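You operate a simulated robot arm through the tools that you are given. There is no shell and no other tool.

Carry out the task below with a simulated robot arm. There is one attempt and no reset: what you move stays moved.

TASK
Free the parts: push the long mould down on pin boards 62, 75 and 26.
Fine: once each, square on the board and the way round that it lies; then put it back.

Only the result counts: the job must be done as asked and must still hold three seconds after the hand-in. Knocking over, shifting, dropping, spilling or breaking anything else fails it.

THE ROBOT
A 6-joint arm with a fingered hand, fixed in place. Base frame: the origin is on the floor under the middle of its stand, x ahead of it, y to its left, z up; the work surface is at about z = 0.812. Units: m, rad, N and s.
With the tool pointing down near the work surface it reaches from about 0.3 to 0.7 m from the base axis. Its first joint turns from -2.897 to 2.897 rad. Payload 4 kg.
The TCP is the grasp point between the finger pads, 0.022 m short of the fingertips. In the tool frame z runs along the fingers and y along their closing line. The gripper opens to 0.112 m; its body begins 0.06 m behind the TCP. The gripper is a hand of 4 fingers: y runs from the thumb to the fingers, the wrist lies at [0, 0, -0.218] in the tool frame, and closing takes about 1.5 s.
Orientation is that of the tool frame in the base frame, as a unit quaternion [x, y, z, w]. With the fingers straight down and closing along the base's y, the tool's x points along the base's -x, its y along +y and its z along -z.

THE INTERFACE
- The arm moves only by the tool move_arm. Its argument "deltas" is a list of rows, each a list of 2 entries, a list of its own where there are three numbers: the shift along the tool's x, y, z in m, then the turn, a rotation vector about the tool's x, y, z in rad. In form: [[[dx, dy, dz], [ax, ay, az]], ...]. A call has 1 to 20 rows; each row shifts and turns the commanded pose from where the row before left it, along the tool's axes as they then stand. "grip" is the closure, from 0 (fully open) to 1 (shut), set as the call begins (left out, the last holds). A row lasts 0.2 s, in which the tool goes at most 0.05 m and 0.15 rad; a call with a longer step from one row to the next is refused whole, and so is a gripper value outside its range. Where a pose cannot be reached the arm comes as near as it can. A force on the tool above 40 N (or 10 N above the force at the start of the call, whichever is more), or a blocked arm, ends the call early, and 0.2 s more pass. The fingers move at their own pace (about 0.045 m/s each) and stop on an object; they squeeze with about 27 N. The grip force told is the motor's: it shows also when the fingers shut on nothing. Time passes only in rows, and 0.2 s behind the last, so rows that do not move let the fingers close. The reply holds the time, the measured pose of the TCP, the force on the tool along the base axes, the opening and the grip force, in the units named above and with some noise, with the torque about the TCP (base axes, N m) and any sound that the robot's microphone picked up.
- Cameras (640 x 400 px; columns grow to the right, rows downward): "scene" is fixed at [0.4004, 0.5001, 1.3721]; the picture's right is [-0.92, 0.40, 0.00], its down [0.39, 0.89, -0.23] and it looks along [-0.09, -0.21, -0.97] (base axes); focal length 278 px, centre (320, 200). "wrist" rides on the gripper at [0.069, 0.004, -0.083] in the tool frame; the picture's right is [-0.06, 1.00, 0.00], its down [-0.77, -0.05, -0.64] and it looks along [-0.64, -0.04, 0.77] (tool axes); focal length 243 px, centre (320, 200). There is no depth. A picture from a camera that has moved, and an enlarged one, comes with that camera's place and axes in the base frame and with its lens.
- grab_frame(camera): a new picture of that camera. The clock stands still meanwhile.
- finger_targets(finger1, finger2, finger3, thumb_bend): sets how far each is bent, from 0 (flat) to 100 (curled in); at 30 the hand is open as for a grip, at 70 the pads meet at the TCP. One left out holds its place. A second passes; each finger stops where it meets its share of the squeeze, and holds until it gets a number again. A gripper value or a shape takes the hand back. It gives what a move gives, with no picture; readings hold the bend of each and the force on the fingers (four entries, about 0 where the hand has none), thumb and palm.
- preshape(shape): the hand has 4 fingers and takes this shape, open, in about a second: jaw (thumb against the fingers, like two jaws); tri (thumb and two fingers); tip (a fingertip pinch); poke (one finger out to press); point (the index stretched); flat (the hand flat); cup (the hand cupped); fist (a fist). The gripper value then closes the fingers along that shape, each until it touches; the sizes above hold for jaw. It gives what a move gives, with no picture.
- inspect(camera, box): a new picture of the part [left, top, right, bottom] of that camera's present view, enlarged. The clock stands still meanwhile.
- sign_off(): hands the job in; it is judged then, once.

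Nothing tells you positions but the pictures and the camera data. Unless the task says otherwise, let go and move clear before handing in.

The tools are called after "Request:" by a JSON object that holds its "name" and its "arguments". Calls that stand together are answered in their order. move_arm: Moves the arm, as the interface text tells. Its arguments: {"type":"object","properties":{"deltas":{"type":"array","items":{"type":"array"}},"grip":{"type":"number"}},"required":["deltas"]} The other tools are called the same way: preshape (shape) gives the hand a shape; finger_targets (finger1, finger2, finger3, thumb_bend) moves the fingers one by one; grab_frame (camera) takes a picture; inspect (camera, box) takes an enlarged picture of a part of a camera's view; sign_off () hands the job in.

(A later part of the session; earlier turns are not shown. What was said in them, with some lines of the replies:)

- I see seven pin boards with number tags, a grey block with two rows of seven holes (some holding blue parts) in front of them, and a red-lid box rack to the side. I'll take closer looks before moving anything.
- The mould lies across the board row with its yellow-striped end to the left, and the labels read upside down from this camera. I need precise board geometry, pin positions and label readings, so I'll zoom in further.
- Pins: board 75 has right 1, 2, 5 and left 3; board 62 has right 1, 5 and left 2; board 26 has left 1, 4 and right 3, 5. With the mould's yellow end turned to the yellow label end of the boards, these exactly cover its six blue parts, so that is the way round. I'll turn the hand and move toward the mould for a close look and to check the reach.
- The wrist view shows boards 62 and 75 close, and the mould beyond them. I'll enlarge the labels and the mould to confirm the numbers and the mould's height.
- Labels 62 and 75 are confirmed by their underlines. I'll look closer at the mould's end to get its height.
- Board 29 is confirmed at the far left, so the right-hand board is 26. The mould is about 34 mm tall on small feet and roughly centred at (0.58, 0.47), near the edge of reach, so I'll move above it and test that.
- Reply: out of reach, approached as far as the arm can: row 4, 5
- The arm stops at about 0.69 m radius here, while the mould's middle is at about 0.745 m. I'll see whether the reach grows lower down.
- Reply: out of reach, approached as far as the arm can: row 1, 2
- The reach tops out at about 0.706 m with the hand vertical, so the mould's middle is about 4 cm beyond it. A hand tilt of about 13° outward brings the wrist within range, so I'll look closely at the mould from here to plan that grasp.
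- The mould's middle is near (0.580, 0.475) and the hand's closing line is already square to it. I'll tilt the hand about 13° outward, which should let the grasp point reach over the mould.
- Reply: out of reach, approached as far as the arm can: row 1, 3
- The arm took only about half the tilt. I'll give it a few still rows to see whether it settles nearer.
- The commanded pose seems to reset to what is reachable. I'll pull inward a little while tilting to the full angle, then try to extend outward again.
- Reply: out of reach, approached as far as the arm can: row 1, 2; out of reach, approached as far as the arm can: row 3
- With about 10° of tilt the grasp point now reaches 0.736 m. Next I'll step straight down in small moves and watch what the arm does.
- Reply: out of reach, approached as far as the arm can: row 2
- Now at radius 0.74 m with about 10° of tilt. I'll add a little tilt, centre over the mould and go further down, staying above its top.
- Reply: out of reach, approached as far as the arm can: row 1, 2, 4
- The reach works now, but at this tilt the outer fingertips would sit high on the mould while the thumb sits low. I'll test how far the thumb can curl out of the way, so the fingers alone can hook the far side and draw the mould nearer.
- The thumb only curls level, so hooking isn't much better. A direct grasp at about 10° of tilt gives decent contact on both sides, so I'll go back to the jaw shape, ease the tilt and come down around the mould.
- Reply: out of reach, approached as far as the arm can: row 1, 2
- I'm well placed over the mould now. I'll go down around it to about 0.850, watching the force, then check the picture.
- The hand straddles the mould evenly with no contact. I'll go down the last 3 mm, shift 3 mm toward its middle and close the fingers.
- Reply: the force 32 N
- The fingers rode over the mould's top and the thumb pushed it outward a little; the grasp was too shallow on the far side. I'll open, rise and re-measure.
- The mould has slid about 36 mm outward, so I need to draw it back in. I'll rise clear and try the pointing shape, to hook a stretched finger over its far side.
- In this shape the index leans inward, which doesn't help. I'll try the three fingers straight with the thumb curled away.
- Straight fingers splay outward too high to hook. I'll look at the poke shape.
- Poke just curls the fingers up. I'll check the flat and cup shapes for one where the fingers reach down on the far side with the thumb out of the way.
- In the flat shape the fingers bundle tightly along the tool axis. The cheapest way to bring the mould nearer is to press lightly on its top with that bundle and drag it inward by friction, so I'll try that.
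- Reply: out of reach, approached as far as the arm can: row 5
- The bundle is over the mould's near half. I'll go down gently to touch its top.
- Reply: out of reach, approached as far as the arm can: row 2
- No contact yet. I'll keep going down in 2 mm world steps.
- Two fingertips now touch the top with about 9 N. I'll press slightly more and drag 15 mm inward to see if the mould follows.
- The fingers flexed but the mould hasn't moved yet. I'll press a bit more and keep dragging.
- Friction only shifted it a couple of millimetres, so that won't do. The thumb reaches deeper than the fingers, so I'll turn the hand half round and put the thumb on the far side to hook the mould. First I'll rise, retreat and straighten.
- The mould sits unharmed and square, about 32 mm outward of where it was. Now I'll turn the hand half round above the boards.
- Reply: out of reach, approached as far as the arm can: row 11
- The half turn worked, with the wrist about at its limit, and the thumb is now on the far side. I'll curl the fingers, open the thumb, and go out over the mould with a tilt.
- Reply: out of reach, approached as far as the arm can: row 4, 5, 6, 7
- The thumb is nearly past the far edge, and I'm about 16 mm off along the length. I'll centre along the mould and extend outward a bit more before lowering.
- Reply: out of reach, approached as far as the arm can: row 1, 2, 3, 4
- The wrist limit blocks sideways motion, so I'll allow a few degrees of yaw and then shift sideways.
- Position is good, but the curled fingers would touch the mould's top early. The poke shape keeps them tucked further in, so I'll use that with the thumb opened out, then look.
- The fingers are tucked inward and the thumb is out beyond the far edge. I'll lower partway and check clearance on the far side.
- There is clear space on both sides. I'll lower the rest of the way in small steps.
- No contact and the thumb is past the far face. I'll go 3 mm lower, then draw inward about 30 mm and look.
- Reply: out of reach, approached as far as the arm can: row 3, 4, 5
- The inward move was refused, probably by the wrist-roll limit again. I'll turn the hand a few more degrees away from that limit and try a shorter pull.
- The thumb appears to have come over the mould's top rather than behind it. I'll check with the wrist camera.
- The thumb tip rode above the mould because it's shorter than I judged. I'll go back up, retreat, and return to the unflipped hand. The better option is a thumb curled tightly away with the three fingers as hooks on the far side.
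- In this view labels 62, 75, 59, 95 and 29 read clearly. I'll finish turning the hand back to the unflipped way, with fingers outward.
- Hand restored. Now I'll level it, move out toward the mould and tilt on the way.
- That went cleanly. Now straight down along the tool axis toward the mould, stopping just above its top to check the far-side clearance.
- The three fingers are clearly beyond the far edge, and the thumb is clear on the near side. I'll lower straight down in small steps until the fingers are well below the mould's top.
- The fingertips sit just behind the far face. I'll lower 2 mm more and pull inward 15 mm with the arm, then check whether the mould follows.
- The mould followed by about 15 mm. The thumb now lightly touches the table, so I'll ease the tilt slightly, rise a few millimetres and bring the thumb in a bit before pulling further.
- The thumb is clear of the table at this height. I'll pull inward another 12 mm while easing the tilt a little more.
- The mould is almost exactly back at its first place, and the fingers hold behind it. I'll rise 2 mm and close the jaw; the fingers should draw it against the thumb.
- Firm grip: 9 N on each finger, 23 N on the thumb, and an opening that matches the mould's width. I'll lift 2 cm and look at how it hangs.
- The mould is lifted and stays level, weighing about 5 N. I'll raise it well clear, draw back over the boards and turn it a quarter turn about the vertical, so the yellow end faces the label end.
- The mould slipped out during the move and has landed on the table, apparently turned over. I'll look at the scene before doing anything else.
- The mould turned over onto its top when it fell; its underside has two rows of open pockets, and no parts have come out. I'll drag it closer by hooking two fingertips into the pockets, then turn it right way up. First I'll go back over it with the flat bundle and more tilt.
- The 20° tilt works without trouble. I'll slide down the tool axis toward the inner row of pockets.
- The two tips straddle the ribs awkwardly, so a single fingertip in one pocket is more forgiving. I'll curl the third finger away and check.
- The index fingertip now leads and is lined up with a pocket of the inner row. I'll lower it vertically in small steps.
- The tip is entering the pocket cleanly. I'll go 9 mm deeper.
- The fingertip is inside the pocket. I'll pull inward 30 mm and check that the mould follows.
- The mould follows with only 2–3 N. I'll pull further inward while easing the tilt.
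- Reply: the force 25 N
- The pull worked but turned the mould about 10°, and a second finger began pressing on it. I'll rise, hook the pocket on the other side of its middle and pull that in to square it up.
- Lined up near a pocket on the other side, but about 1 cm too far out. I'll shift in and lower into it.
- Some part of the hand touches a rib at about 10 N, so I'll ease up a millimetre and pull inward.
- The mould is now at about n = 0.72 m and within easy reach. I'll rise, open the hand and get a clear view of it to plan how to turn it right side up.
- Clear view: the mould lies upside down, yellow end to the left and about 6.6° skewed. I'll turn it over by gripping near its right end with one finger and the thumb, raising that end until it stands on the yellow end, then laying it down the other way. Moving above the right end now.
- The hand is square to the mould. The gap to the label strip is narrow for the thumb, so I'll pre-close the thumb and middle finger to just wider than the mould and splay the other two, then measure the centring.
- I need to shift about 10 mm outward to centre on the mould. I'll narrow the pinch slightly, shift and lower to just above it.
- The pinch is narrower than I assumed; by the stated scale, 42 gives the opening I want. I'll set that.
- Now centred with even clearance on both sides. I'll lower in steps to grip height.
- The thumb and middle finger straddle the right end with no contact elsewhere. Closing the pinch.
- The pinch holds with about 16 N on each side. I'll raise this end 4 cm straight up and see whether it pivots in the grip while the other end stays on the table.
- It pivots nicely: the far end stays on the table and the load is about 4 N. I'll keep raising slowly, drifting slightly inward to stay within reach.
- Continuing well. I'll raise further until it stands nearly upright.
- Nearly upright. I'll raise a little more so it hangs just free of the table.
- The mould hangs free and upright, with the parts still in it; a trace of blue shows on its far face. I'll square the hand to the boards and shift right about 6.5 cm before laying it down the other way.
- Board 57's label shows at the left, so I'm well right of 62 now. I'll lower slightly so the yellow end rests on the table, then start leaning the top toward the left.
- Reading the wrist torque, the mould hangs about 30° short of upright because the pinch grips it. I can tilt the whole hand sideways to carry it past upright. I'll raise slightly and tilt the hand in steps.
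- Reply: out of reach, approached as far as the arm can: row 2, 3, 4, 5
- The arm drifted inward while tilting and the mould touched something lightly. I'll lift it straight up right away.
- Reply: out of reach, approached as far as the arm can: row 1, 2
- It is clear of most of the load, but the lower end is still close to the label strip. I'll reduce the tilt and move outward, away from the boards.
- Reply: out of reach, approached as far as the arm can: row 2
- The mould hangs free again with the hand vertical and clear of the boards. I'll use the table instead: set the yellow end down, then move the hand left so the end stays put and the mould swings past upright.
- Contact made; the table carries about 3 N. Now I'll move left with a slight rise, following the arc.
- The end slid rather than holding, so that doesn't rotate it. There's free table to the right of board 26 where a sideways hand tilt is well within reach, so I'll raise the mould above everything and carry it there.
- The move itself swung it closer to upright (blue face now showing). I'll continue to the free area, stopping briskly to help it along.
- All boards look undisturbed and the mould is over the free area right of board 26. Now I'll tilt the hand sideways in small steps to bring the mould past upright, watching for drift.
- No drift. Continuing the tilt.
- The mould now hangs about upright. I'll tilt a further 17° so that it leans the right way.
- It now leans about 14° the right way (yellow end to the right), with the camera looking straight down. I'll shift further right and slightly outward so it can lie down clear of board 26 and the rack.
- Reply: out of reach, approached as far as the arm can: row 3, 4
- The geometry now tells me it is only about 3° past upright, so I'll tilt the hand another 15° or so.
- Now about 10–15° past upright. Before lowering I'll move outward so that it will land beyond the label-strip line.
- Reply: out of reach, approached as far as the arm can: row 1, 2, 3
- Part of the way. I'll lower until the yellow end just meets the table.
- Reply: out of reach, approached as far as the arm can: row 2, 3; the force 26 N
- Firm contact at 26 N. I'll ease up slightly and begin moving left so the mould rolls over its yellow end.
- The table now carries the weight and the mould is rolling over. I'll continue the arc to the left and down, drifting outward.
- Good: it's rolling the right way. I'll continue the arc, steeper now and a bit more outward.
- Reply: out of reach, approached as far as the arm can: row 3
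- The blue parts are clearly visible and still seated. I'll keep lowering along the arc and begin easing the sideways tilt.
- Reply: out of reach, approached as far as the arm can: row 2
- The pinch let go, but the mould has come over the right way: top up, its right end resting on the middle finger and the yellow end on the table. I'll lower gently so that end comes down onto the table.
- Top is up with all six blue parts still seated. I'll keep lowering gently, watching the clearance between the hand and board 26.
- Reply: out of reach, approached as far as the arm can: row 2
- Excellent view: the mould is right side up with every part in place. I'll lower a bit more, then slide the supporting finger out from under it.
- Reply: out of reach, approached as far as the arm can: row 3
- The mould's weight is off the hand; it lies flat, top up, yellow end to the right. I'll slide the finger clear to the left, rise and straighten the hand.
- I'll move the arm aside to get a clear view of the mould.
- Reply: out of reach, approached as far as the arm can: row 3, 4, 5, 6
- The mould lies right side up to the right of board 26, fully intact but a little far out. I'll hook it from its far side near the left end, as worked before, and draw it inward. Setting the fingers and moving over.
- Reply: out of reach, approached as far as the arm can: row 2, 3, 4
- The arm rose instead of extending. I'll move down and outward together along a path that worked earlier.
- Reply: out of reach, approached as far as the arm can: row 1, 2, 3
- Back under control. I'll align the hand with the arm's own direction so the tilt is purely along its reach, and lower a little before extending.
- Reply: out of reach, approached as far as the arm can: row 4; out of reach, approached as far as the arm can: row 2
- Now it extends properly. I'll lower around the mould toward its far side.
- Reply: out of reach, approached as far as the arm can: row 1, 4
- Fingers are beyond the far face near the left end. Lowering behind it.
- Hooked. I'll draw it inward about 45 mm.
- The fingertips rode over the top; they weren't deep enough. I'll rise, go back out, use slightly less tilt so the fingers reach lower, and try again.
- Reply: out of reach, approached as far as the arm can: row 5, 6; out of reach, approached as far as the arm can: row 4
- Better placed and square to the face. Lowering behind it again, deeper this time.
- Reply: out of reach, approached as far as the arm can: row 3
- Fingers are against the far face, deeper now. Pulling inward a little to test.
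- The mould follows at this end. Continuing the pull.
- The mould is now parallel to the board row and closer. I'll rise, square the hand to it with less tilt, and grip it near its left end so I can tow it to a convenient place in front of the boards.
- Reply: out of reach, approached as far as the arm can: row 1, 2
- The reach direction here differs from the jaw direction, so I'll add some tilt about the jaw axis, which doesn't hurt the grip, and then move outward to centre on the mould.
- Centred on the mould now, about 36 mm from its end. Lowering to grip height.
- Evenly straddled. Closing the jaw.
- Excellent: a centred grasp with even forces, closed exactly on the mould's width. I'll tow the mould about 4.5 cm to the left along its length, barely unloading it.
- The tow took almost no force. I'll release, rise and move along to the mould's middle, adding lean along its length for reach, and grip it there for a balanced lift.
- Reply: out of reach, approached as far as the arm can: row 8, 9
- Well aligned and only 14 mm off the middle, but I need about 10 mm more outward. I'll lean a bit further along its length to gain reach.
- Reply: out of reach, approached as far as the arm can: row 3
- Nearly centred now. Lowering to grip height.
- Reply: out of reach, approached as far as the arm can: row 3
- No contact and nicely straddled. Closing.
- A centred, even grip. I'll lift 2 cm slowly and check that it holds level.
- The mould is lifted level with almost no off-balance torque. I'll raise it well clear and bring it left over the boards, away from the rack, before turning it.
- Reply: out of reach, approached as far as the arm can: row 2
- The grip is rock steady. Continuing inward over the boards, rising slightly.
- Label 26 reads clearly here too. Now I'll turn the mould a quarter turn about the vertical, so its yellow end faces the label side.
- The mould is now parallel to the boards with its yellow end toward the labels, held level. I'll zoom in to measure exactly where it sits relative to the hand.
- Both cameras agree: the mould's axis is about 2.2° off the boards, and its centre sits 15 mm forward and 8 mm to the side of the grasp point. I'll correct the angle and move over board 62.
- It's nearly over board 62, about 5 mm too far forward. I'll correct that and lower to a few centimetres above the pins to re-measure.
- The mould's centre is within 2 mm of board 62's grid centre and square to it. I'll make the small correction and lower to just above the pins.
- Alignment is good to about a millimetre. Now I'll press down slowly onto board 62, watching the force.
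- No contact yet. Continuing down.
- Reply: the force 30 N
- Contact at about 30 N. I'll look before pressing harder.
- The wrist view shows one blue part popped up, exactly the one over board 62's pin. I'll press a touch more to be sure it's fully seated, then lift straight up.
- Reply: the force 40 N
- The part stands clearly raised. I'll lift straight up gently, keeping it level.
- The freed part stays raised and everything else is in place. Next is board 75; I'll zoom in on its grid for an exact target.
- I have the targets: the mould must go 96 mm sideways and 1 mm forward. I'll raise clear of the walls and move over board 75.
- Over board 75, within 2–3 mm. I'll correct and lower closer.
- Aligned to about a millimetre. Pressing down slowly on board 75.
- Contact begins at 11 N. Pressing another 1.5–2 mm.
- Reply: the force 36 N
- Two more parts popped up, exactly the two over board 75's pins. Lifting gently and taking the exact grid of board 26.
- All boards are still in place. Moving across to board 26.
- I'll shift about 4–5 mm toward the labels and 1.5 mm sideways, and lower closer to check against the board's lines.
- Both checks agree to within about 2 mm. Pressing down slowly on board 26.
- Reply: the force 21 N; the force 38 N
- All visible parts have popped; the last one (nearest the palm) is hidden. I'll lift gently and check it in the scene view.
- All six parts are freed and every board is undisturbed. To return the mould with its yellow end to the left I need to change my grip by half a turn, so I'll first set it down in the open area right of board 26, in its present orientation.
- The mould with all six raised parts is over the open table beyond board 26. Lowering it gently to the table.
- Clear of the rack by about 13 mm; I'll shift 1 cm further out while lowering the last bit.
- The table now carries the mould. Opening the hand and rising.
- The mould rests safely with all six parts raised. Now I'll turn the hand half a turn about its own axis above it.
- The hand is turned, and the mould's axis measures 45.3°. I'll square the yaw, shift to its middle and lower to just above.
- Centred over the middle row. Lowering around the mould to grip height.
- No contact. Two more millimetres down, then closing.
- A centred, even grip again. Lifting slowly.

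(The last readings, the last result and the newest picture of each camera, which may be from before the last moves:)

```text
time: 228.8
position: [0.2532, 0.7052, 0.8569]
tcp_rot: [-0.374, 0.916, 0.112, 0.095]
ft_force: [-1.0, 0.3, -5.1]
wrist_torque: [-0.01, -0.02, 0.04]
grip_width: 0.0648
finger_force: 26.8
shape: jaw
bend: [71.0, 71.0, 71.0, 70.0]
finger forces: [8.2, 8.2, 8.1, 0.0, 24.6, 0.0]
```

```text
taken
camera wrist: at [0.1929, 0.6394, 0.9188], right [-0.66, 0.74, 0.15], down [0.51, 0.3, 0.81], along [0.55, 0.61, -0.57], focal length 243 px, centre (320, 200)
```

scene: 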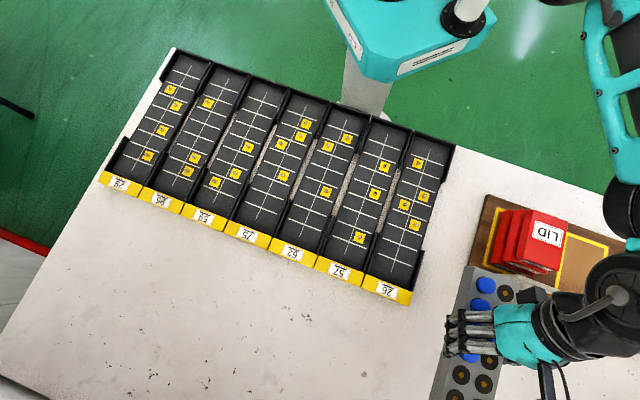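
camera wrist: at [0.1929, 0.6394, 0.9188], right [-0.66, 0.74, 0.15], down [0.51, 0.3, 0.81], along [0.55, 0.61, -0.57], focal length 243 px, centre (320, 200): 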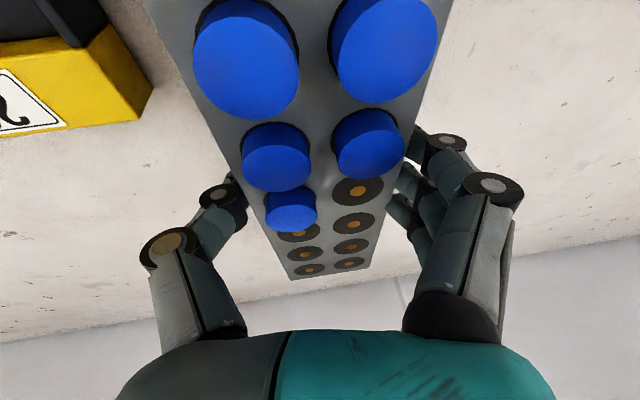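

Steady at 5 N with no off-balance. Raising clear and carrying it left, away from the rack, before turning.

Request:
{"name": "move_arm", "arguments": {"deltas": [[[-0.0086, 0.0045, -0.0319], [0, 0, 0]], [[-0.0086, 0.0045, -0.0319], [0, 0, 0]], [[-0.0086, 0.0045, -0.0319], [0, 0, 0]], [[0.0025, -0.02, -0.004], [0, 0, 0]], [[0.0045, -0.0354, -0.0062], [0, 0, 0]], [[0.0045, -0.0354, -0.0062], [0, 0, 0]], [[0.0045, -0.0354, -0.0062], [0, 0, 0]], [[0.0045, -0.0354, -0.0062], [0, 0, 0]], [[0.0045, -0.0354, -0.0062], [0, 0, 0]], [[0.0045, -0.0354, -0.0062], [0, 0, 0]], [[0.0025, -0.02, -0.004], [0, 0, 0]], [[0, 0, 0], [0, 0, 0]]]}}

Request:
{"name": "grab_frame", "arguments": {"camera": "scene"}}

```text
time: 231.4
position: [0.4009, 0.4983, 0.9589]
tcp_rot: [-0.374, 0.916, 0.11, 0.097]
ft_force: [0.3, -0.2, -5.3]
wrist_torque: [-0.02, 0.01, 0.01]
grip_width: 0.065
finger_force: 27.3
shape: jaw
bend: [71.0, 71.0, 71.0, 70.0]
finger forces: [8.2, 8.4, 8.1, 0.0, 24.9, 0.0]
```

```text
taken
```

scene: 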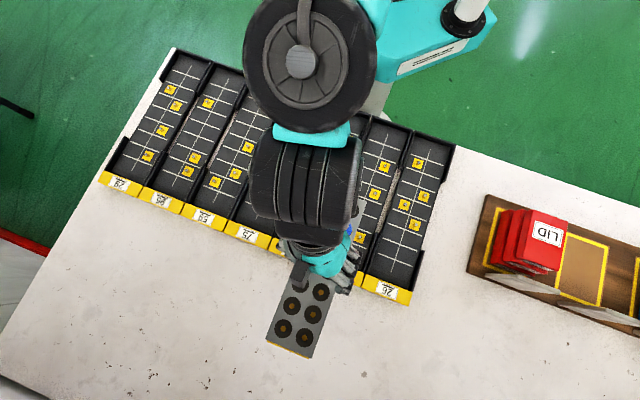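

Now the quarter turn that brings the yellow end to the left.

Request:
{"name": "move_arm", "arguments": {"deltas": [[[0, 0, 0], [0.0368, -0.0192, 0.1368]], [[0, 0, 0], [0.0368, -0.0192, 0.1368]], [[0, 0, 0], [0.0368, -0.0192, 0.1368]], [[0, 0, 0], [0.0368, -0.0192, 0.1368]], [[0, 0, 0], [0.0368, -0.0192, 0.1368]], [[0, 0, 0], [0.0368, -0.0192, 0.1368]], [[0, 0, 0], [0.0368, -0.0192, 0.1368]], [[0, 0, 0], [0.0368, -0.0192, 0.1368]], [[0, 0, 0], [0.0368, -0.0192, 0.1368]], [[0, 0, 0], [0.0368, -0.0192, 0.1368]], [[0, 0, 0], [0.0368, -0.0192, 0.1368]], [[0, 0, 0], [0, 0, 0]]]}}

Request:
{"name": "grab_frame", "arguments": {"camera": "scene"}}

Request:
{"name": "grab_frame", "arguments": {"camera": "wrist"}}

```text
time: 234.0
position: [0.4027, 0.4951, 0.9572]
tcp_rot: [0.385, 0.911, 0.012, 0.148]
ft_force: [-0.1, 0.0, -5.8]
wrist_torque: [0.01, 0.03, 0.0]
grip_width: 0.0646
finger_force: 26.8
shape: jaw
bend: [71.0, 71.0, 71.0, 70.0]
finger forces: [8.3, 8.4, 8.1, 0.0, 24.9, 0.1]
```

```text
taken
```

scene: 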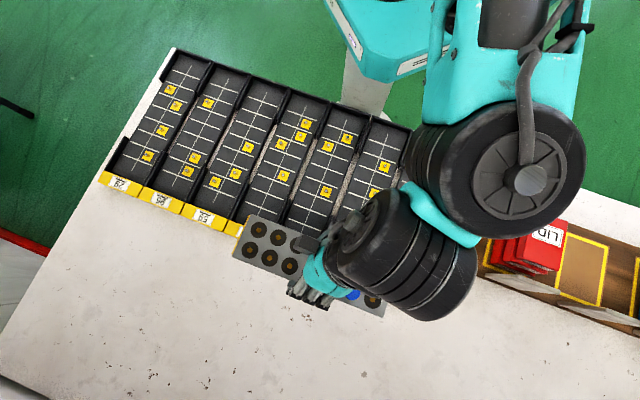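

```text
taken
camera wrist: at [0.3369, 0.5558, 1.0203], right [0.74, 0.66, 0.15], down [0.29, -0.51, 0.81], along [0.61, -0.55, -0.57], focal length 243 px, centre (320, 200)
```

wrist: 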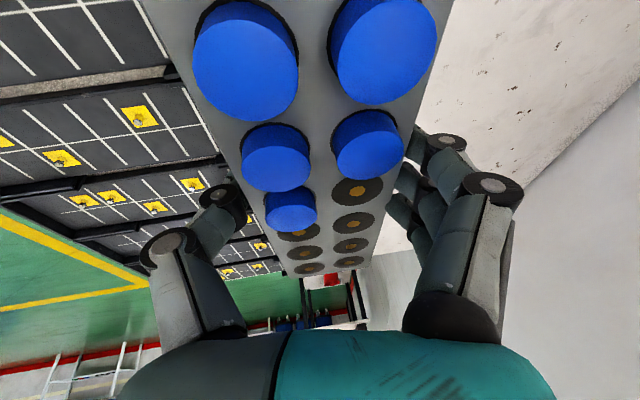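

Yellow end left, all parts aboard, hand unflipped. Now carrying it over its original place and lowering toward the table in front of the boards.

Request:
{"name": "move_arm", "arguments": {"deltas": [[[-0.02, -0.0001, 0.0054], [0, 0, 0]], [[-0.0343, -0.0001, 0.0093], [0, 0, 0]], [[-0.0343, -0.0001, 0.0093], [0, 0, 0]], [[-0.0343, -0.0001, 0.0093], [0, 0, 0]], [[-0.0142, 0.0, 0.0039], [0, 0, 0]], [[0.003, 0.0204, 0.0113], [0, 0, 0]], [[0.003, 0.0204, 0.0113], [0, 0, 0]], [[0.003, 0.0204, 0.0113], [0, 0, 0]], [[0, 0, 0], [0, 0, 0]]]}}

Request:
{"name": "grab_frame", "arguments": {"camera": "wrist"}}

Request:
{"name": "inspect", "arguments": {"camera": "scene", "box": [140, 230, 310, 350]}}

```text
time: 236.0
position: [0.5496, 0.4412, 0.9317]
tcp_rot: [0.383, 0.912, 0.013, 0.148]
ft_force: [-0.3, 0.0, -5.3]
wrist_torque: [0.0, 0.04, -0.01]
grip_width: 0.0648
finger_force: 26.9
shape: jaw
bend: [71.0, 71.0, 71.0, 70.0]
finger forces: [8.1, 8.3, 8.0, 0.0, 24.6, 0.0]
```

```text
taken
camera wrist: at [0.4838, 0.5026, 0.9938], right [0.74, 0.66, 0.15], down [0.29, -0.51, 0.81], along [0.61, -0.55, -0.57], focal length 243 px, centre (320, 200)
```

wrist: 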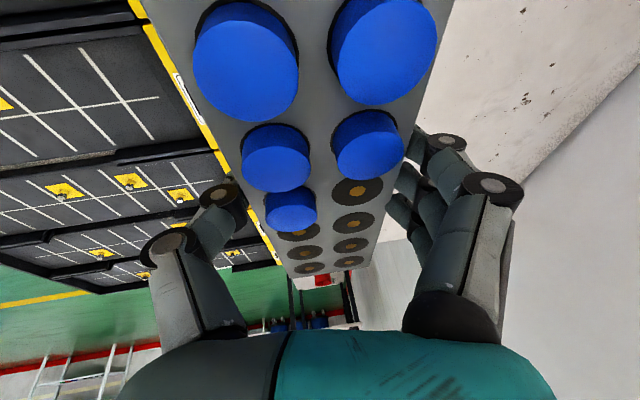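

```text
3.33 times, centred on (225, 290) of scene
camera zoom: at [0.4004, 0.5001, 1.3721], right [-0.92, 0.4, 0.0], down [0.39, 0.89, -0.23], along [-0.09, -0.21, -0.97], focal length 928 px, centre (637, -100)
```

zoom: 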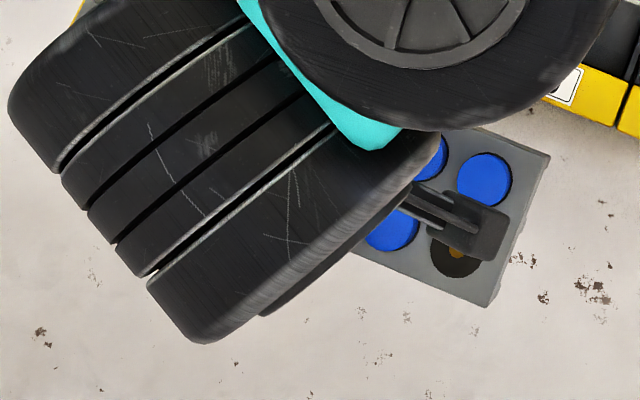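

On course. Lowering further and moving outward toward the original spot.

Request:
{"name": "move_arm", "arguments": {"deltas": [[[0.0055, 0.0072, 0.0205], [0, 0, 0]], [[0.0055, 0.0072, 0.0205], [0, 0, 0]], [[0.0055, 0.0072, 0.0205], [0, 0, 0]], [[0, 0, 0], [0, 0, 0]]]}}

```text
time: 237.0
position: [0.5501, 0.4638, 0.866]
tcp_rot: [0.384, 0.911, 0.012, 0.149]
ft_force: [0.8, -0.2, -5.6]
wrist_torque: [-0.02, 0.03, 0.03]
grip_width: 0.0648
finger_force: 27.5
shape: jaw
bend: [71.0, 71.0, 71.0, 70.0]
finger forces: [8.2, 8.2, 8.0, 0.1, 24.5, 0.0]
out of reach, approached as far as the arm can: row 2, 3
```

Request:
{"name": "move_arm", "arguments": {"deltas": [[[-0.003, 0.003, 0.012], [0, 0, 0]], [[-0.006, 0.008, 0.008], [0, 0, 0]], [[-0.005, 0.008, 0.003], [0, 0, 0]], [[0, 0, 0], [0, 0, 0]]]}}

```text
time: 238.0
position: [0.5562, 0.4618, 0.8568]
tcp_rot: [0.384, 0.911, 0.012, 0.147]
ft_force: [-0.4, 0.1, -5.1]
wrist_torque: [-0.01, 0.02, -0.01]
grip_width: 0.0646
finger_force: 27.1
shape: jaw
bend: [71.0, 71.0, 71.0, 70.0]
finger forces: [8.2, 8.3, 8.0, 0.0, 24.4, 0.1]
out of reach, approached as far as the arm can: row 2, 3
```

The reach ends about 27 mm short of the original spot with this grip. I'll set the mould down here, square, then slide it outward the rest of the way with the thumb.

Request:
{"name": "move_arm", "arguments": {"deltas": [[[-0.0013, -0.0005, 0.0052], [0, 0, 0]], [[-0.0013, -0.0005, 0.0052], [0, 0, 0]], [[-0.0013, -0.0005, 0.0052], [0, 0, 0]], [[-0.001, -0.0005, 0.003], [0, 0, 0]], [[0, 0, 0], [0, 0, 0]]]}}

```text
time: 239.2
position: [0.5639, 0.4549, 0.837]
tcp_rot: [0.385, 0.911, 0.012, 0.148]
ft_force: [-1.0, -0.8, -5.3]
wrist_torque: [-0.03, -0.02, -0.02]
grip_width: 0.0648
finger_force: 26.7
shape: jaw
bend: [71.0, 71.0, 71.0, 70.0]
finger forces: [8.3, 8.2, 8.1, 0.0, 24.5, 0.0]
```

Request:
{"name": "move_arm", "arguments": {"deltas": [[[0.0003, 0.0099, 0.0013], [0, 0, 0]], [[0.0003, 0.0099, 0.0013], [0, 0, 0]], [[0, 0, 0], [0, 0, 0]]]}}

```text
time: 240.0
position: [0.5632, 0.4551, 0.8373]
tcp_rot: [0.384, 0.911, 0.012, 0.148]
ft_force: [-0.8, 0.1, -5.6]
wrist_torque: [-0.03, -0.04, 0.01]
grip_width: 0.0648
finger_force: 26.9
shape: jaw
bend: [71.0, 71.0, 71.0, 70.0]
finger forces: [8.2, 8.2, 8.1, 0.0, 24.5, 0.0]
out of reach, approached as far as the arm can: row 1, 2
```

Request:
{"name": "move_arm", "arguments": {"deltas": [[[0.0003, -0.0001, 0.0011], [0, 0, 0]], [[0.0003, -0.0001, 0.0011], [0, 0, 0]], [[0, 0, 0], [0, 0, 0]]]}}

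```text
time: 240.8
position: [0.5631, 0.4549, 0.836]
tcp_rot: [0.385, 0.911, 0.013, 0.148]
ft_force: [-0.4, -1.7, 5.0]
wrist_torque: [-0.32, 0.24, 0.04]
grip_width: 0.0648
finger_force: 26.9
shape: jaw
bend: [71.0, 71.0, 71.0, 70.0]
finger forces: [8.3, 8.4, 8.5, 0.1, 27.2, 0.0]
```

Down on the table. Opening the hand moderately and checking the position.

Request:
{"name": "move_arm", "arguments": {"deltas": [[[0, 0, -0.0004], [0, 0, 0]], [[0, 0, 0], [0, 0, 0]], [[0, 0, 0], [0, 0, 0]], [[0, 0, 0], [0, 0, 0]], [[0, 0, 0], [0, 0, 0]]], "grip": 0.15}}

Request:
{"name": "grab_frame", "arguments": {"camera": "wrist"}}

Request:
{"name": "inspect", "arguments": {"camera": "scene", "box": [140, 230, 310, 350]}}

```text
time: 242.0
position: [0.5623, 0.4562, 0.8365]
tcp_rot: [0.384, 0.911, 0.012, 0.149]
ft_force: [1.1, 0.5, -0.4]
wrist_torque: [-0.04, 0.02, 0.02]
grip_width: 0.0949
finger_force: 0.1
shape: jaw
bend: [54.0, 54.0, 54.0, 50.0]
finger forces: [0.0, 0.0, 0.0, 0.0, 0.0, 0.0]
```

```text
taken
camera wrist: at [0.4967, 0.5151, 0.8984], right [0.74, 0.66, 0.15], down [0.29, -0.51, 0.81], along [0.61, -0.55, -0.57], focal length 243 px, centre (320, 200)
```

wrist: 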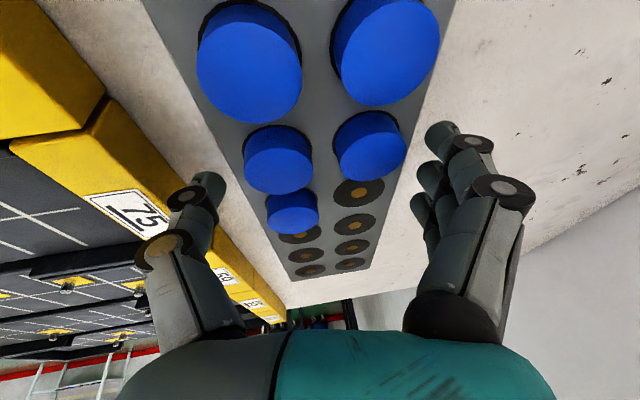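

```text
3.33 times, centred on (225, 290) of scene
camera zoom: at [0.4004, 0.5001, 1.3721], right [-0.92, 0.4, 0.0], down [0.39, 0.89, -0.23], along [-0.09, -0.21, -0.97], focal length 928 px, centre (637, -100)
```

zoom: 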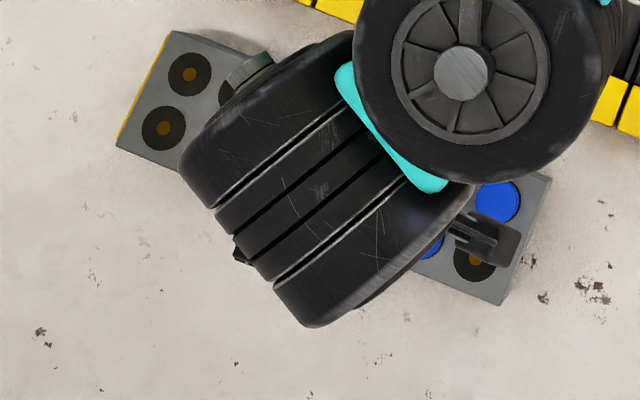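

The picture shows the mould exactly parallel to its first position, about 29 mm short outward. I'll open the fingers wide, rise a few millimetres and push it outward by closing the thumb in steps.

Request:
{"name": "finger_targets", "arguments": {"finger1": 12, "finger2": 12, "finger3": 12, "thumb_bend": 40}}

Request:
{"name": "move_arm", "arguments": {"deltas": [[[-0.001, 0.0005, -0.0038], [0, 0, 0]], [[-0.002, 0, 0.0005], [0, 0, 0]], [[-0.003, 0, 0.0008], [0, 0, 0]], [[0, 0, 0], [0, 0, 0]]]}}

Request:
{"name": "finger_targets", "arguments": {"thumb_bend": 54}}

Request:
{"name": "inspect", "arguments": {"camera": "scene", "box": [140, 230, 310, 350]}}

Request:
{"name": "grab_frame", "arguments": {"camera": "wrist"}}

```text
time: 243.0
position: [0.5631, 0.4558, 0.8363]
tcp_rot: [0.384, 0.911, 0.012, 0.148]
ft_force: [0.5, 0.4, -0.1]
wrist_torque: [0.03, 0.01, 0.02]
grip_width: 0.1151
finger_force: 0.2
shape: fingers
bend: [12.0, 12.0, 12.0, 40.0]
finger forces: [0.1, 0.0, 0.1, 0.0, 0.1, 0.1]
```

```text
time: 244.0
position: [0.5669, 0.4527, 0.8403]
tcp_rot: [0.385, 0.911, 0.012, 0.148]
ft_force: [0.3, 0.1, -0.2]
wrist_torque: [-0.01, 0.01, 0.05]
grip_width: 0.1152
finger_force: 0.0
shape: fingers
bend: [12.0, 12.0, 12.0, 40.0]
finger forces: [0.0, 0.0, 0.0, 0.0, 0.1, 0.0]
```

```text
time: 245.0
position: [0.5668, 0.4519, 0.8406]
tcp_rot: [0.384, 0.911, 0.013, 0.148]
ft_force: [-0.8, -1.8, -1.4]
wrist_torque: [0.0, 0.04, -0.02]
grip_width: 0.0977
finger_force: 0.6
shape: fingers
bend: [12.0, 12.0, 12.0, 53.0]
finger forces: [0.0, 0.0, 0.1, 0.1, 1.3, 0.0]
```

```text
3.33 times, centred on (225, 290) of scene
camera zoom: at [0.4004, 0.5001, 1.3721], right [-0.92, 0.4, 0.0], down [0.39, 0.89, -0.23], along [-0.09, -0.21, -0.97], focal length 928 px, centre (637, -100)
```

zoom: 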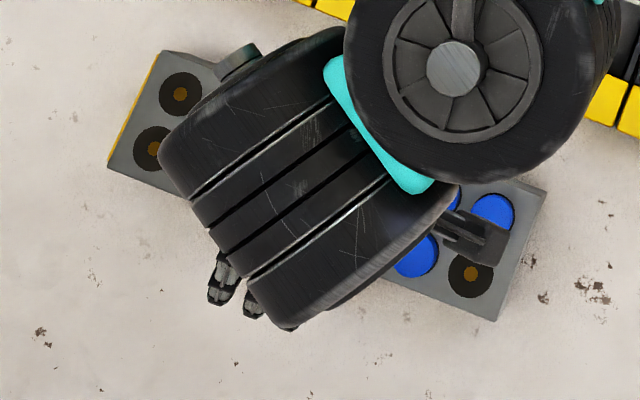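

```text
taken
camera wrist: at [0.5006, 0.5123, 0.903], right [0.74, 0.66, 0.15], down [0.29, -0.51, 0.81], along [0.61, -0.55, -0.57], focal length 243 px, centre (320, 200)
```

wrist: 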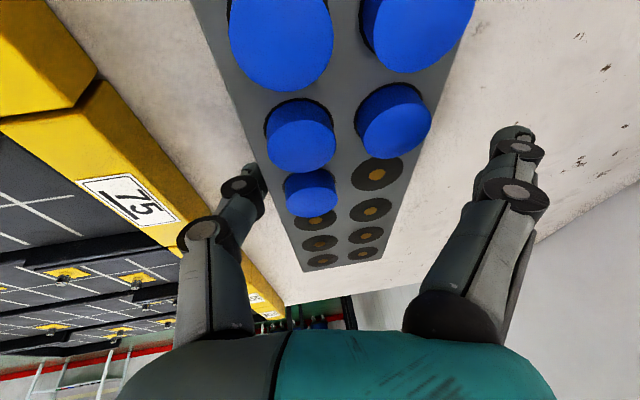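

It's sliding outward nicely; the yellow end leads slightly. I'll back the thumb off, shift toward the other end and push again.

Request:
{"name": "finger_targets", "arguments": {"thumb_bend": 46}}

Request:
{"name": "move_arm", "arguments": {"deltas": [[[0.0169, 0.0, -0.0046], [0, 0, 0]], [[0.0169, 0.0, -0.0046], [0, 0, 0]], [[0, 0, 0], [0, 0, 0]]]}}

Request:
{"name": "finger_targets", "arguments": {"thumb_bend": 61}}

Request:
{"name": "inspect", "arguments": {"camera": "scene", "box": [140, 230, 310, 350]}}

```text
time: 246.0
position: [0.5666, 0.4527, 0.8409]
tcp_rot: [0.384, 0.911, 0.012, 0.148]
ft_force: [0.0, -0.6, -0.1]
wrist_torque: [0.0, -0.05, 0.01]
grip_width: 0.1063
finger_force: 0.1
shape: fingers
bend: [12.0, 12.0, 12.0, 46.0]
finger forces: [0.0, 0.1, 0.0, 0.1, 0.0, 0.1]
```

```text
time: 246.8
position: [0.5395, 0.4771, 0.8413]
tcp_rot: [0.384, 0.911, 0.013, 0.148]
ft_force: [-0.7, -0.1, -0.5]
wrist_torque: [-0.01, 0.0, 0.0]
grip_width: 0.1061
finger_force: 0.1
shape: fingers
bend: [12.0, 12.0, 12.0, 46.0]
finger forces: [0.0, 0.0, 0.0, 0.0, 0.1, 0.1]
```

```text
time: 247.8
position: [0.5404, 0.4787, 0.8396]
tcp_rot: [0.384, 0.912, 0.013, 0.147]
ft_force: [-0.9, -0.6, -0.8]
wrist_torque: [-0.01, 0.0, -0.04]
grip_width: 0.0876
finger_force: 0.4
shape: fingers
bend: [12.0, 12.0, 12.0, 60.0]
finger forces: [0.0, 0.0, 0.1, 0.0, 1.1, 0.0]
```

```text
3.33 times, centred on (225, 290) of scene
camera zoom: at [0.4004, 0.5001, 1.3721], right [-0.92, 0.4, 0.0], down [0.39, 0.89, -0.23], along [-0.09, -0.21, -0.97], focal length 928 px, centre (637, -100)
```

zoom: 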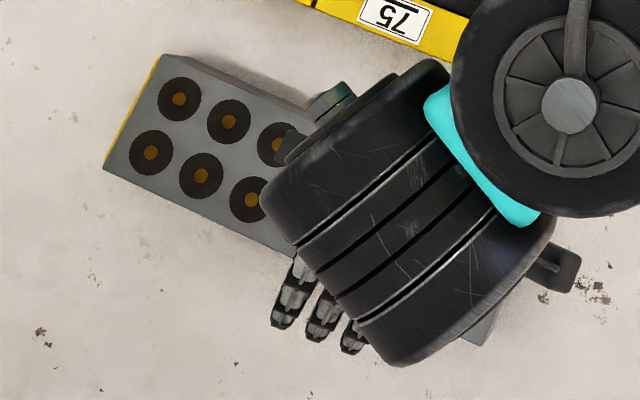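

The right end has caught up and passed slightly; about 13 mm remain at the yellow end and 7 mm at the other. I'll shift back toward the yellow end and push a little more.

Request:
{"name": "finger_targets", "arguments": {"thumb_bend": 46}}

Request:
{"name": "move_arm", "arguments": {"deltas": [[[-0.0193, 0.0, 0.0053], [0, 0, 0]], [[-0.0193, 0.0, 0.0053], [0, 0, 0]], [[-0.0193, 0.0, 0.0053], [0, 0, 0]], [[0, 0, 0], [0, 0, 0]]]}}

Request:
{"name": "finger_targets", "arguments": {"thumb_bend": 63}}

Request:
{"name": "inspect", "arguments": {"camera": "scene", "box": [140, 230, 310, 350]}}

```text
time: 248.8
position: [0.5405, 0.4768, 0.8403]
tcp_rot: [0.384, 0.911, 0.014, 0.147]
ft_force: [-0.7, -0.4, 0.2]
wrist_torque: [0.0, -0.02, -0.01]
grip_width: 0.1066
finger_force: 0.1
shape: fingers
bend: [12.0, 12.0, 12.0, 46.0]
finger forces: [0.0, 0.0, 0.0, 0.1, 0.0, 0.0]
```

```text
time: 249.8
position: [0.584, 0.4359, 0.8414]
tcp_rot: [0.384, 0.911, 0.013, 0.148]
ft_force: [1.0, -0.2, 0.2]
wrist_torque: [-0.03, 0.0, -0.02]
grip_width: 0.1063
finger_force: 0.1
shape: fingers
bend: [12.0, 12.0, 12.0, 46.0]
finger forces: [0.0, 0.1, 0.0, 0.0, 0.0, 0.0]
```

```text
time: 250.8
position: [0.5843, 0.4349, 0.84]
tcp_rot: [0.384, 0.911, 0.012, 0.148]
ft_force: [-1.4, -1.6, -0.4]
wrist_torque: [0.02, 0.0, 0.01]
grip_width: 0.0855
finger_force: 0.6
shape: fingers
bend: [12.0, 12.0, 12.0, 62.0]
finger forces: [0.1, 0.0, 0.0, 0.0, 1.3, 0.0]
```

```text
3.33 times, centred on (225, 290) of scene
camera zoom: at [0.4004, 0.5001, 1.3721], right [-0.92, 0.4, 0.0], down [0.39, 0.89, -0.23], along [-0.09, -0.21, -0.97], focal length 928 px, centre (637, -100)
```

zoom: 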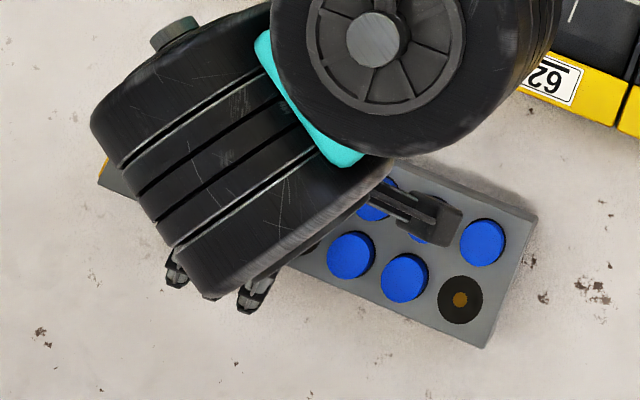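

Within about 5 mm of the original now. I'll back the thumb off and rise to get a clear view.

Request:
{"name": "finger_targets", "arguments": {"thumb_bend": 40}}

Request:
{"name": "move_arm", "arguments": {"deltas": [[[-0.0052, 0.0027, -0.0191], [0, 0, 0]], [[-0.0052, 0.0027, -0.0191], [0, 0, 0]], [[-0.0052, 0.0027, -0.0191], [0, 0, 0]], [[-0.0052, 0.0027, -0.0191], [0, 0, 0]], [[-0.0026, -0.03, -0.0191], [0, 0, 0]], [[0, -0.035, -0.01], [0, 0, 0]], [[0, -0.035, 0], [0, 0, 0]], [[0, -0.035, 0], [0, 0, 0]], [[0, -0.035, 0], [0, 0, 0]], [[0, 0, 0], [0, 0, 0]]]}}

Request:
{"name": "inspect", "arguments": {"camera": "scene", "box": [140, 230, 310, 350]}}

Request:
{"name": "grab_frame", "arguments": {"camera": "scene"}}

```text
time: 251.8
position: [0.5843, 0.4358, 0.8408]
tcp_rot: [0.385, 0.911, 0.012, 0.149]
ft_force: [-0.1, -0.5, 0.5]
wrist_torque: [0.01, 0.03, 0.02]
grip_width: 0.1149
finger_force: 0.1
shape: fingers
bend: [12.0, 12.0, 12.0, 40.0]
finger forces: [0.0, 0.1, 0.1, 0.0, 0.0, 0.1]
```

```text
time: 254.0
position: [0.5392, 0.4029, 0.9344]
tcp_rot: [0.384, 0.911, 0.012, 0.148]
ft_force: [0.5, 0.0, 0.5]
wrist_torque: [0.01, 0.0, -0.02]
grip_width: 0.1151
finger_force: 0.0
shape: fingers
bend: [12.0, 12.0, 12.0, 40.0]
finger forces: [0.1, 0.0, 0.0, 0.1, 0.0, 0.1]
out of reach, approached as far as the arm can: row 3, 4, 6, 7, 8, 9
```

```text
3.33 times, centred on (225, 290) of scene
camera zoom: at [0.4004, 0.5001, 1.3721], right [-0.92, 0.4, 0.0], down [0.39, 0.89, -0.23], along [-0.09, -0.21, -0.97], focal length 928 px, centre (637, -100)
```

zoom: 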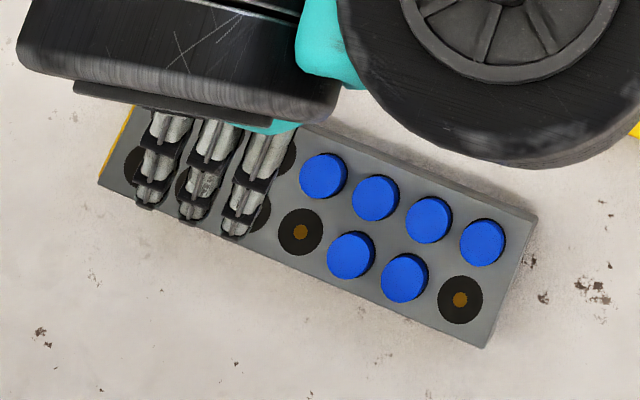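

```text
taken
```

scene: 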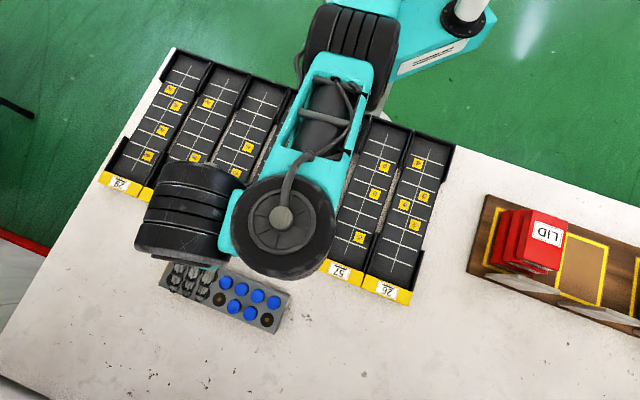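

The mould is back square at its place, within about 5 mm. Now I'll straighten the hand and move well clear.

Request:
{"name": "move_arm", "arguments": {"deltas": [[[0, 0, -0.005], [0.045, 0.087, 0]], [[0, -0.01, -0.01], [0.045, 0.087, 0]], [[0, -0.02, -0.02], [0.045, 0.087, 0]], [[0, -0.03, -0.02], [0, 0, 0]], [[0, -0.04, -0.01], [0, 0, 0]], [[0, -0.04, 0], [0, 0, 0]], [[0.01, -0.04, 0], [0, 0, 0]], [[0.01, -0.04, 0], [0, 0, 0]], [[0.01, -0.04, 0], [0, 0, 0]], [[0, 0, 0], [0, 0, 0]]]}}

Request:
{"name": "grab_frame", "arguments": {"camera": "scene"}}

Request:
{"name": "inspect", "arguments": {"camera": "scene", "box": [140, 230, 310, 350]}}

```text
time: 256.2
position: [0.4795, 0.367, 1.064]
tcp_rot: [0.389, 0.921, -0.001, 0.002]
ft_force: [-0.2, -0.3, -0.1]
wrist_torque: [0.01, 0.0, -0.03]
grip_width: 0.1153
finger_force: 0.2
shape: fingers
bend: [12.0, 12.0, 12.0, 40.0]
finger forces: [0.0, 0.0, 0.1, 0.1, 0.0, 0.1]
out of reach, approached as far as the arm can: row 4, 5, 6, 7, 8, 9
```

```text
taken
```

scene: 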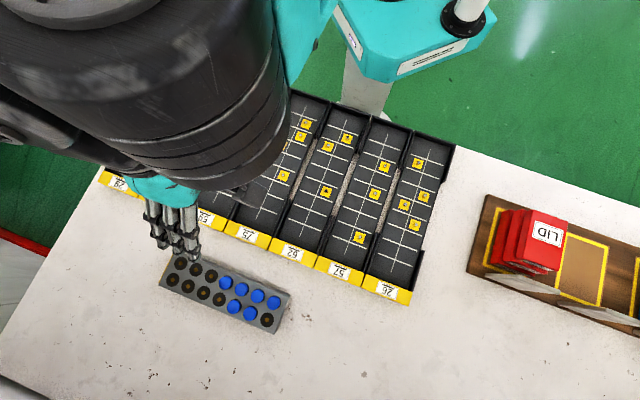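

```text
3.33 times, centred on (225, 290) of scene
camera zoom: at [0.4004, 0.5001, 1.3721], right [-0.92, 0.4, 0.0], down [0.39, 0.89, -0.23], along [-0.09, -0.21, -0.97], focal length 928 px, centre (637, -100)
```

zoom: 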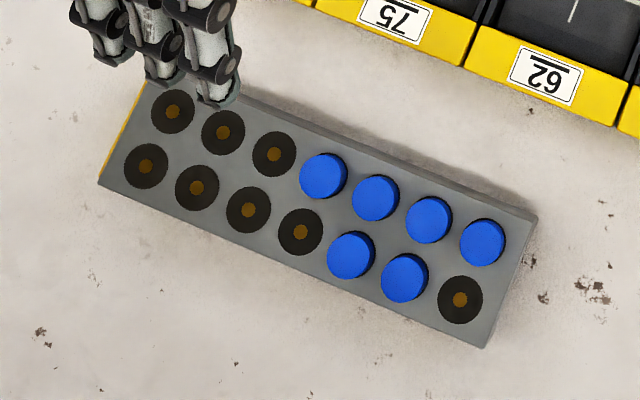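

The mould matches its first position (about 5 mm off, no turn), all six parts stand freed, and the boards' labels are exactly where they were. I'll move the arm further clear and do a last check.

Request:
{"name": "move_arm", "arguments": {"deltas": [[[0.02, -0.02, 0.01], [0, 0, 0]], [[0.03, -0.03, 0.01], [0, 0, 0]], [[0.03, -0.03, 0.01], [0, 0, 0]], [[0.03, -0.03, 0.01], [0, 0, 0]], [[0.03, -0.03, 0], [0, 0, 0]], [[0.03, -0.03, 0], [0, 0, 0]], [[0, 0, 0], [0, 0, 0]]], "grip": 0}}

Request:
{"name": "grab_frame", "arguments": {"camera": "scene"}}

Request:
{"name": "inspect", "arguments": {"camera": "scene", "box": [90, 40, 330, 260]}}

Request:
{"name": "inspect", "arguments": {"camera": "scene", "box": [140, 230, 310, 350]}}

```text
time: 257.8
position: [0.3353, 0.4712, 1.1026]
tcp_rot: [0.389, 0.921, -0.002, 0.002]
ft_force: [-0.2, 0.5, -0.4]
wrist_torque: [0.01, -0.01, 0.0]
grip_width: 0.112
finger_force: 0.1
shape: jaw
bend: [30.0, 30.0, 30.0, 30.0]
finger forces: [0.0, 0.1, 0.0, 0.0, 0.0, 0.1]
out of reach, approached as far as the arm can: row 1, 2, 3, 4, 5, 6
```

```text
taken
```

scene: 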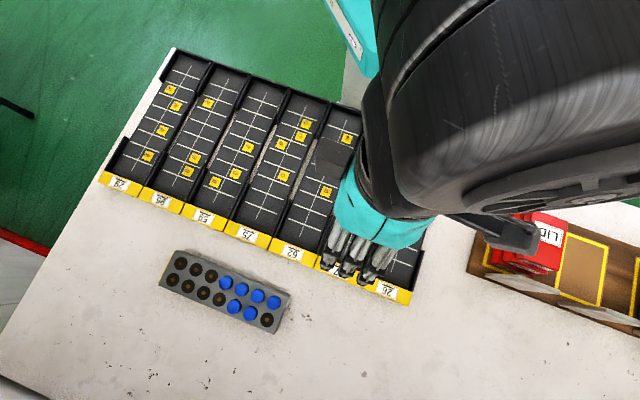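

```text
1.82 times, centred on (210, 150) of scene
camera zoom: at [0.4004, 0.5001, 1.3721], right [-0.92, 0.4, 0.0], down [0.39, 0.89, -0.23], along [-0.09, -0.21, -0.97], focal length 506 px, centre (520, 291)
```

zoom: 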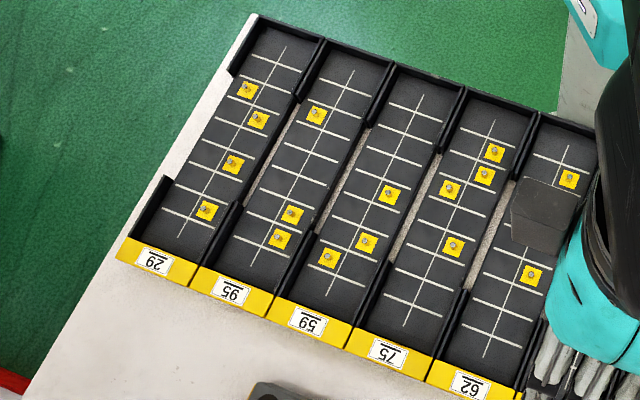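

```text
3.33 times, centred on (225, 290) of scene
camera zoom: at [0.4004, 0.5001, 1.3721], right [-0.92, 0.4, 0.0], down [0.39, 0.89, -0.23], along [-0.09, -0.21, -0.97], focal length 928 px, centre (637, -100)
```

zoom: 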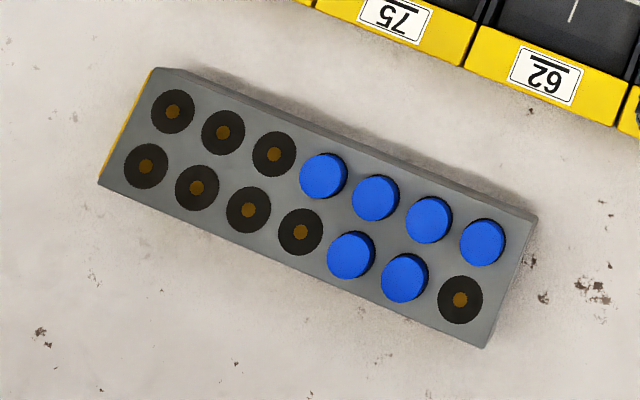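

Everything checks out: boards 62, 75 and 26 were each pressed once, all six parts stand freed, the mould is back where it lay, and nothing else has moved. The hand is open and clear, so I'm handing in.

Request:
{"name": "sign_off", "arguments": {}}

```text
The job is handed in.
```

The mould was pressed once on each of boards 62, 75 and 26. All six blue parts popped up, and the mould is back in its place with the yellow end to the left. I have handed the job in but have not seen the result.

- **Pressing:** on each board the yellow end faced the label, square to the board and within a few millimetres of its grid centre, with 35 to 39 N of force. Board 62 raised one part, 75 raised two and 26 raised three, as the pins predicted.
- **Put back:** the mould lies about 5 mm from its original spot, nearer the boards, with no turn I could measure.
- **Dropped mould:** early on, before any pressing, the mould slipped from the hand and landed upside down on the table. I turned it right side up; no parts came out and they all stayed seated.
- **Light contact with the boards:** while I was turning it over, it briefly pressed with about 6 N on something near the label strips of boards 62 and 75.
- **Nothing else moved:** in the final pictures the boards in view sit where they did at the start. The hand hid part of 57 and 26 and of the rack, and both had looked undisturbed in earlier views.
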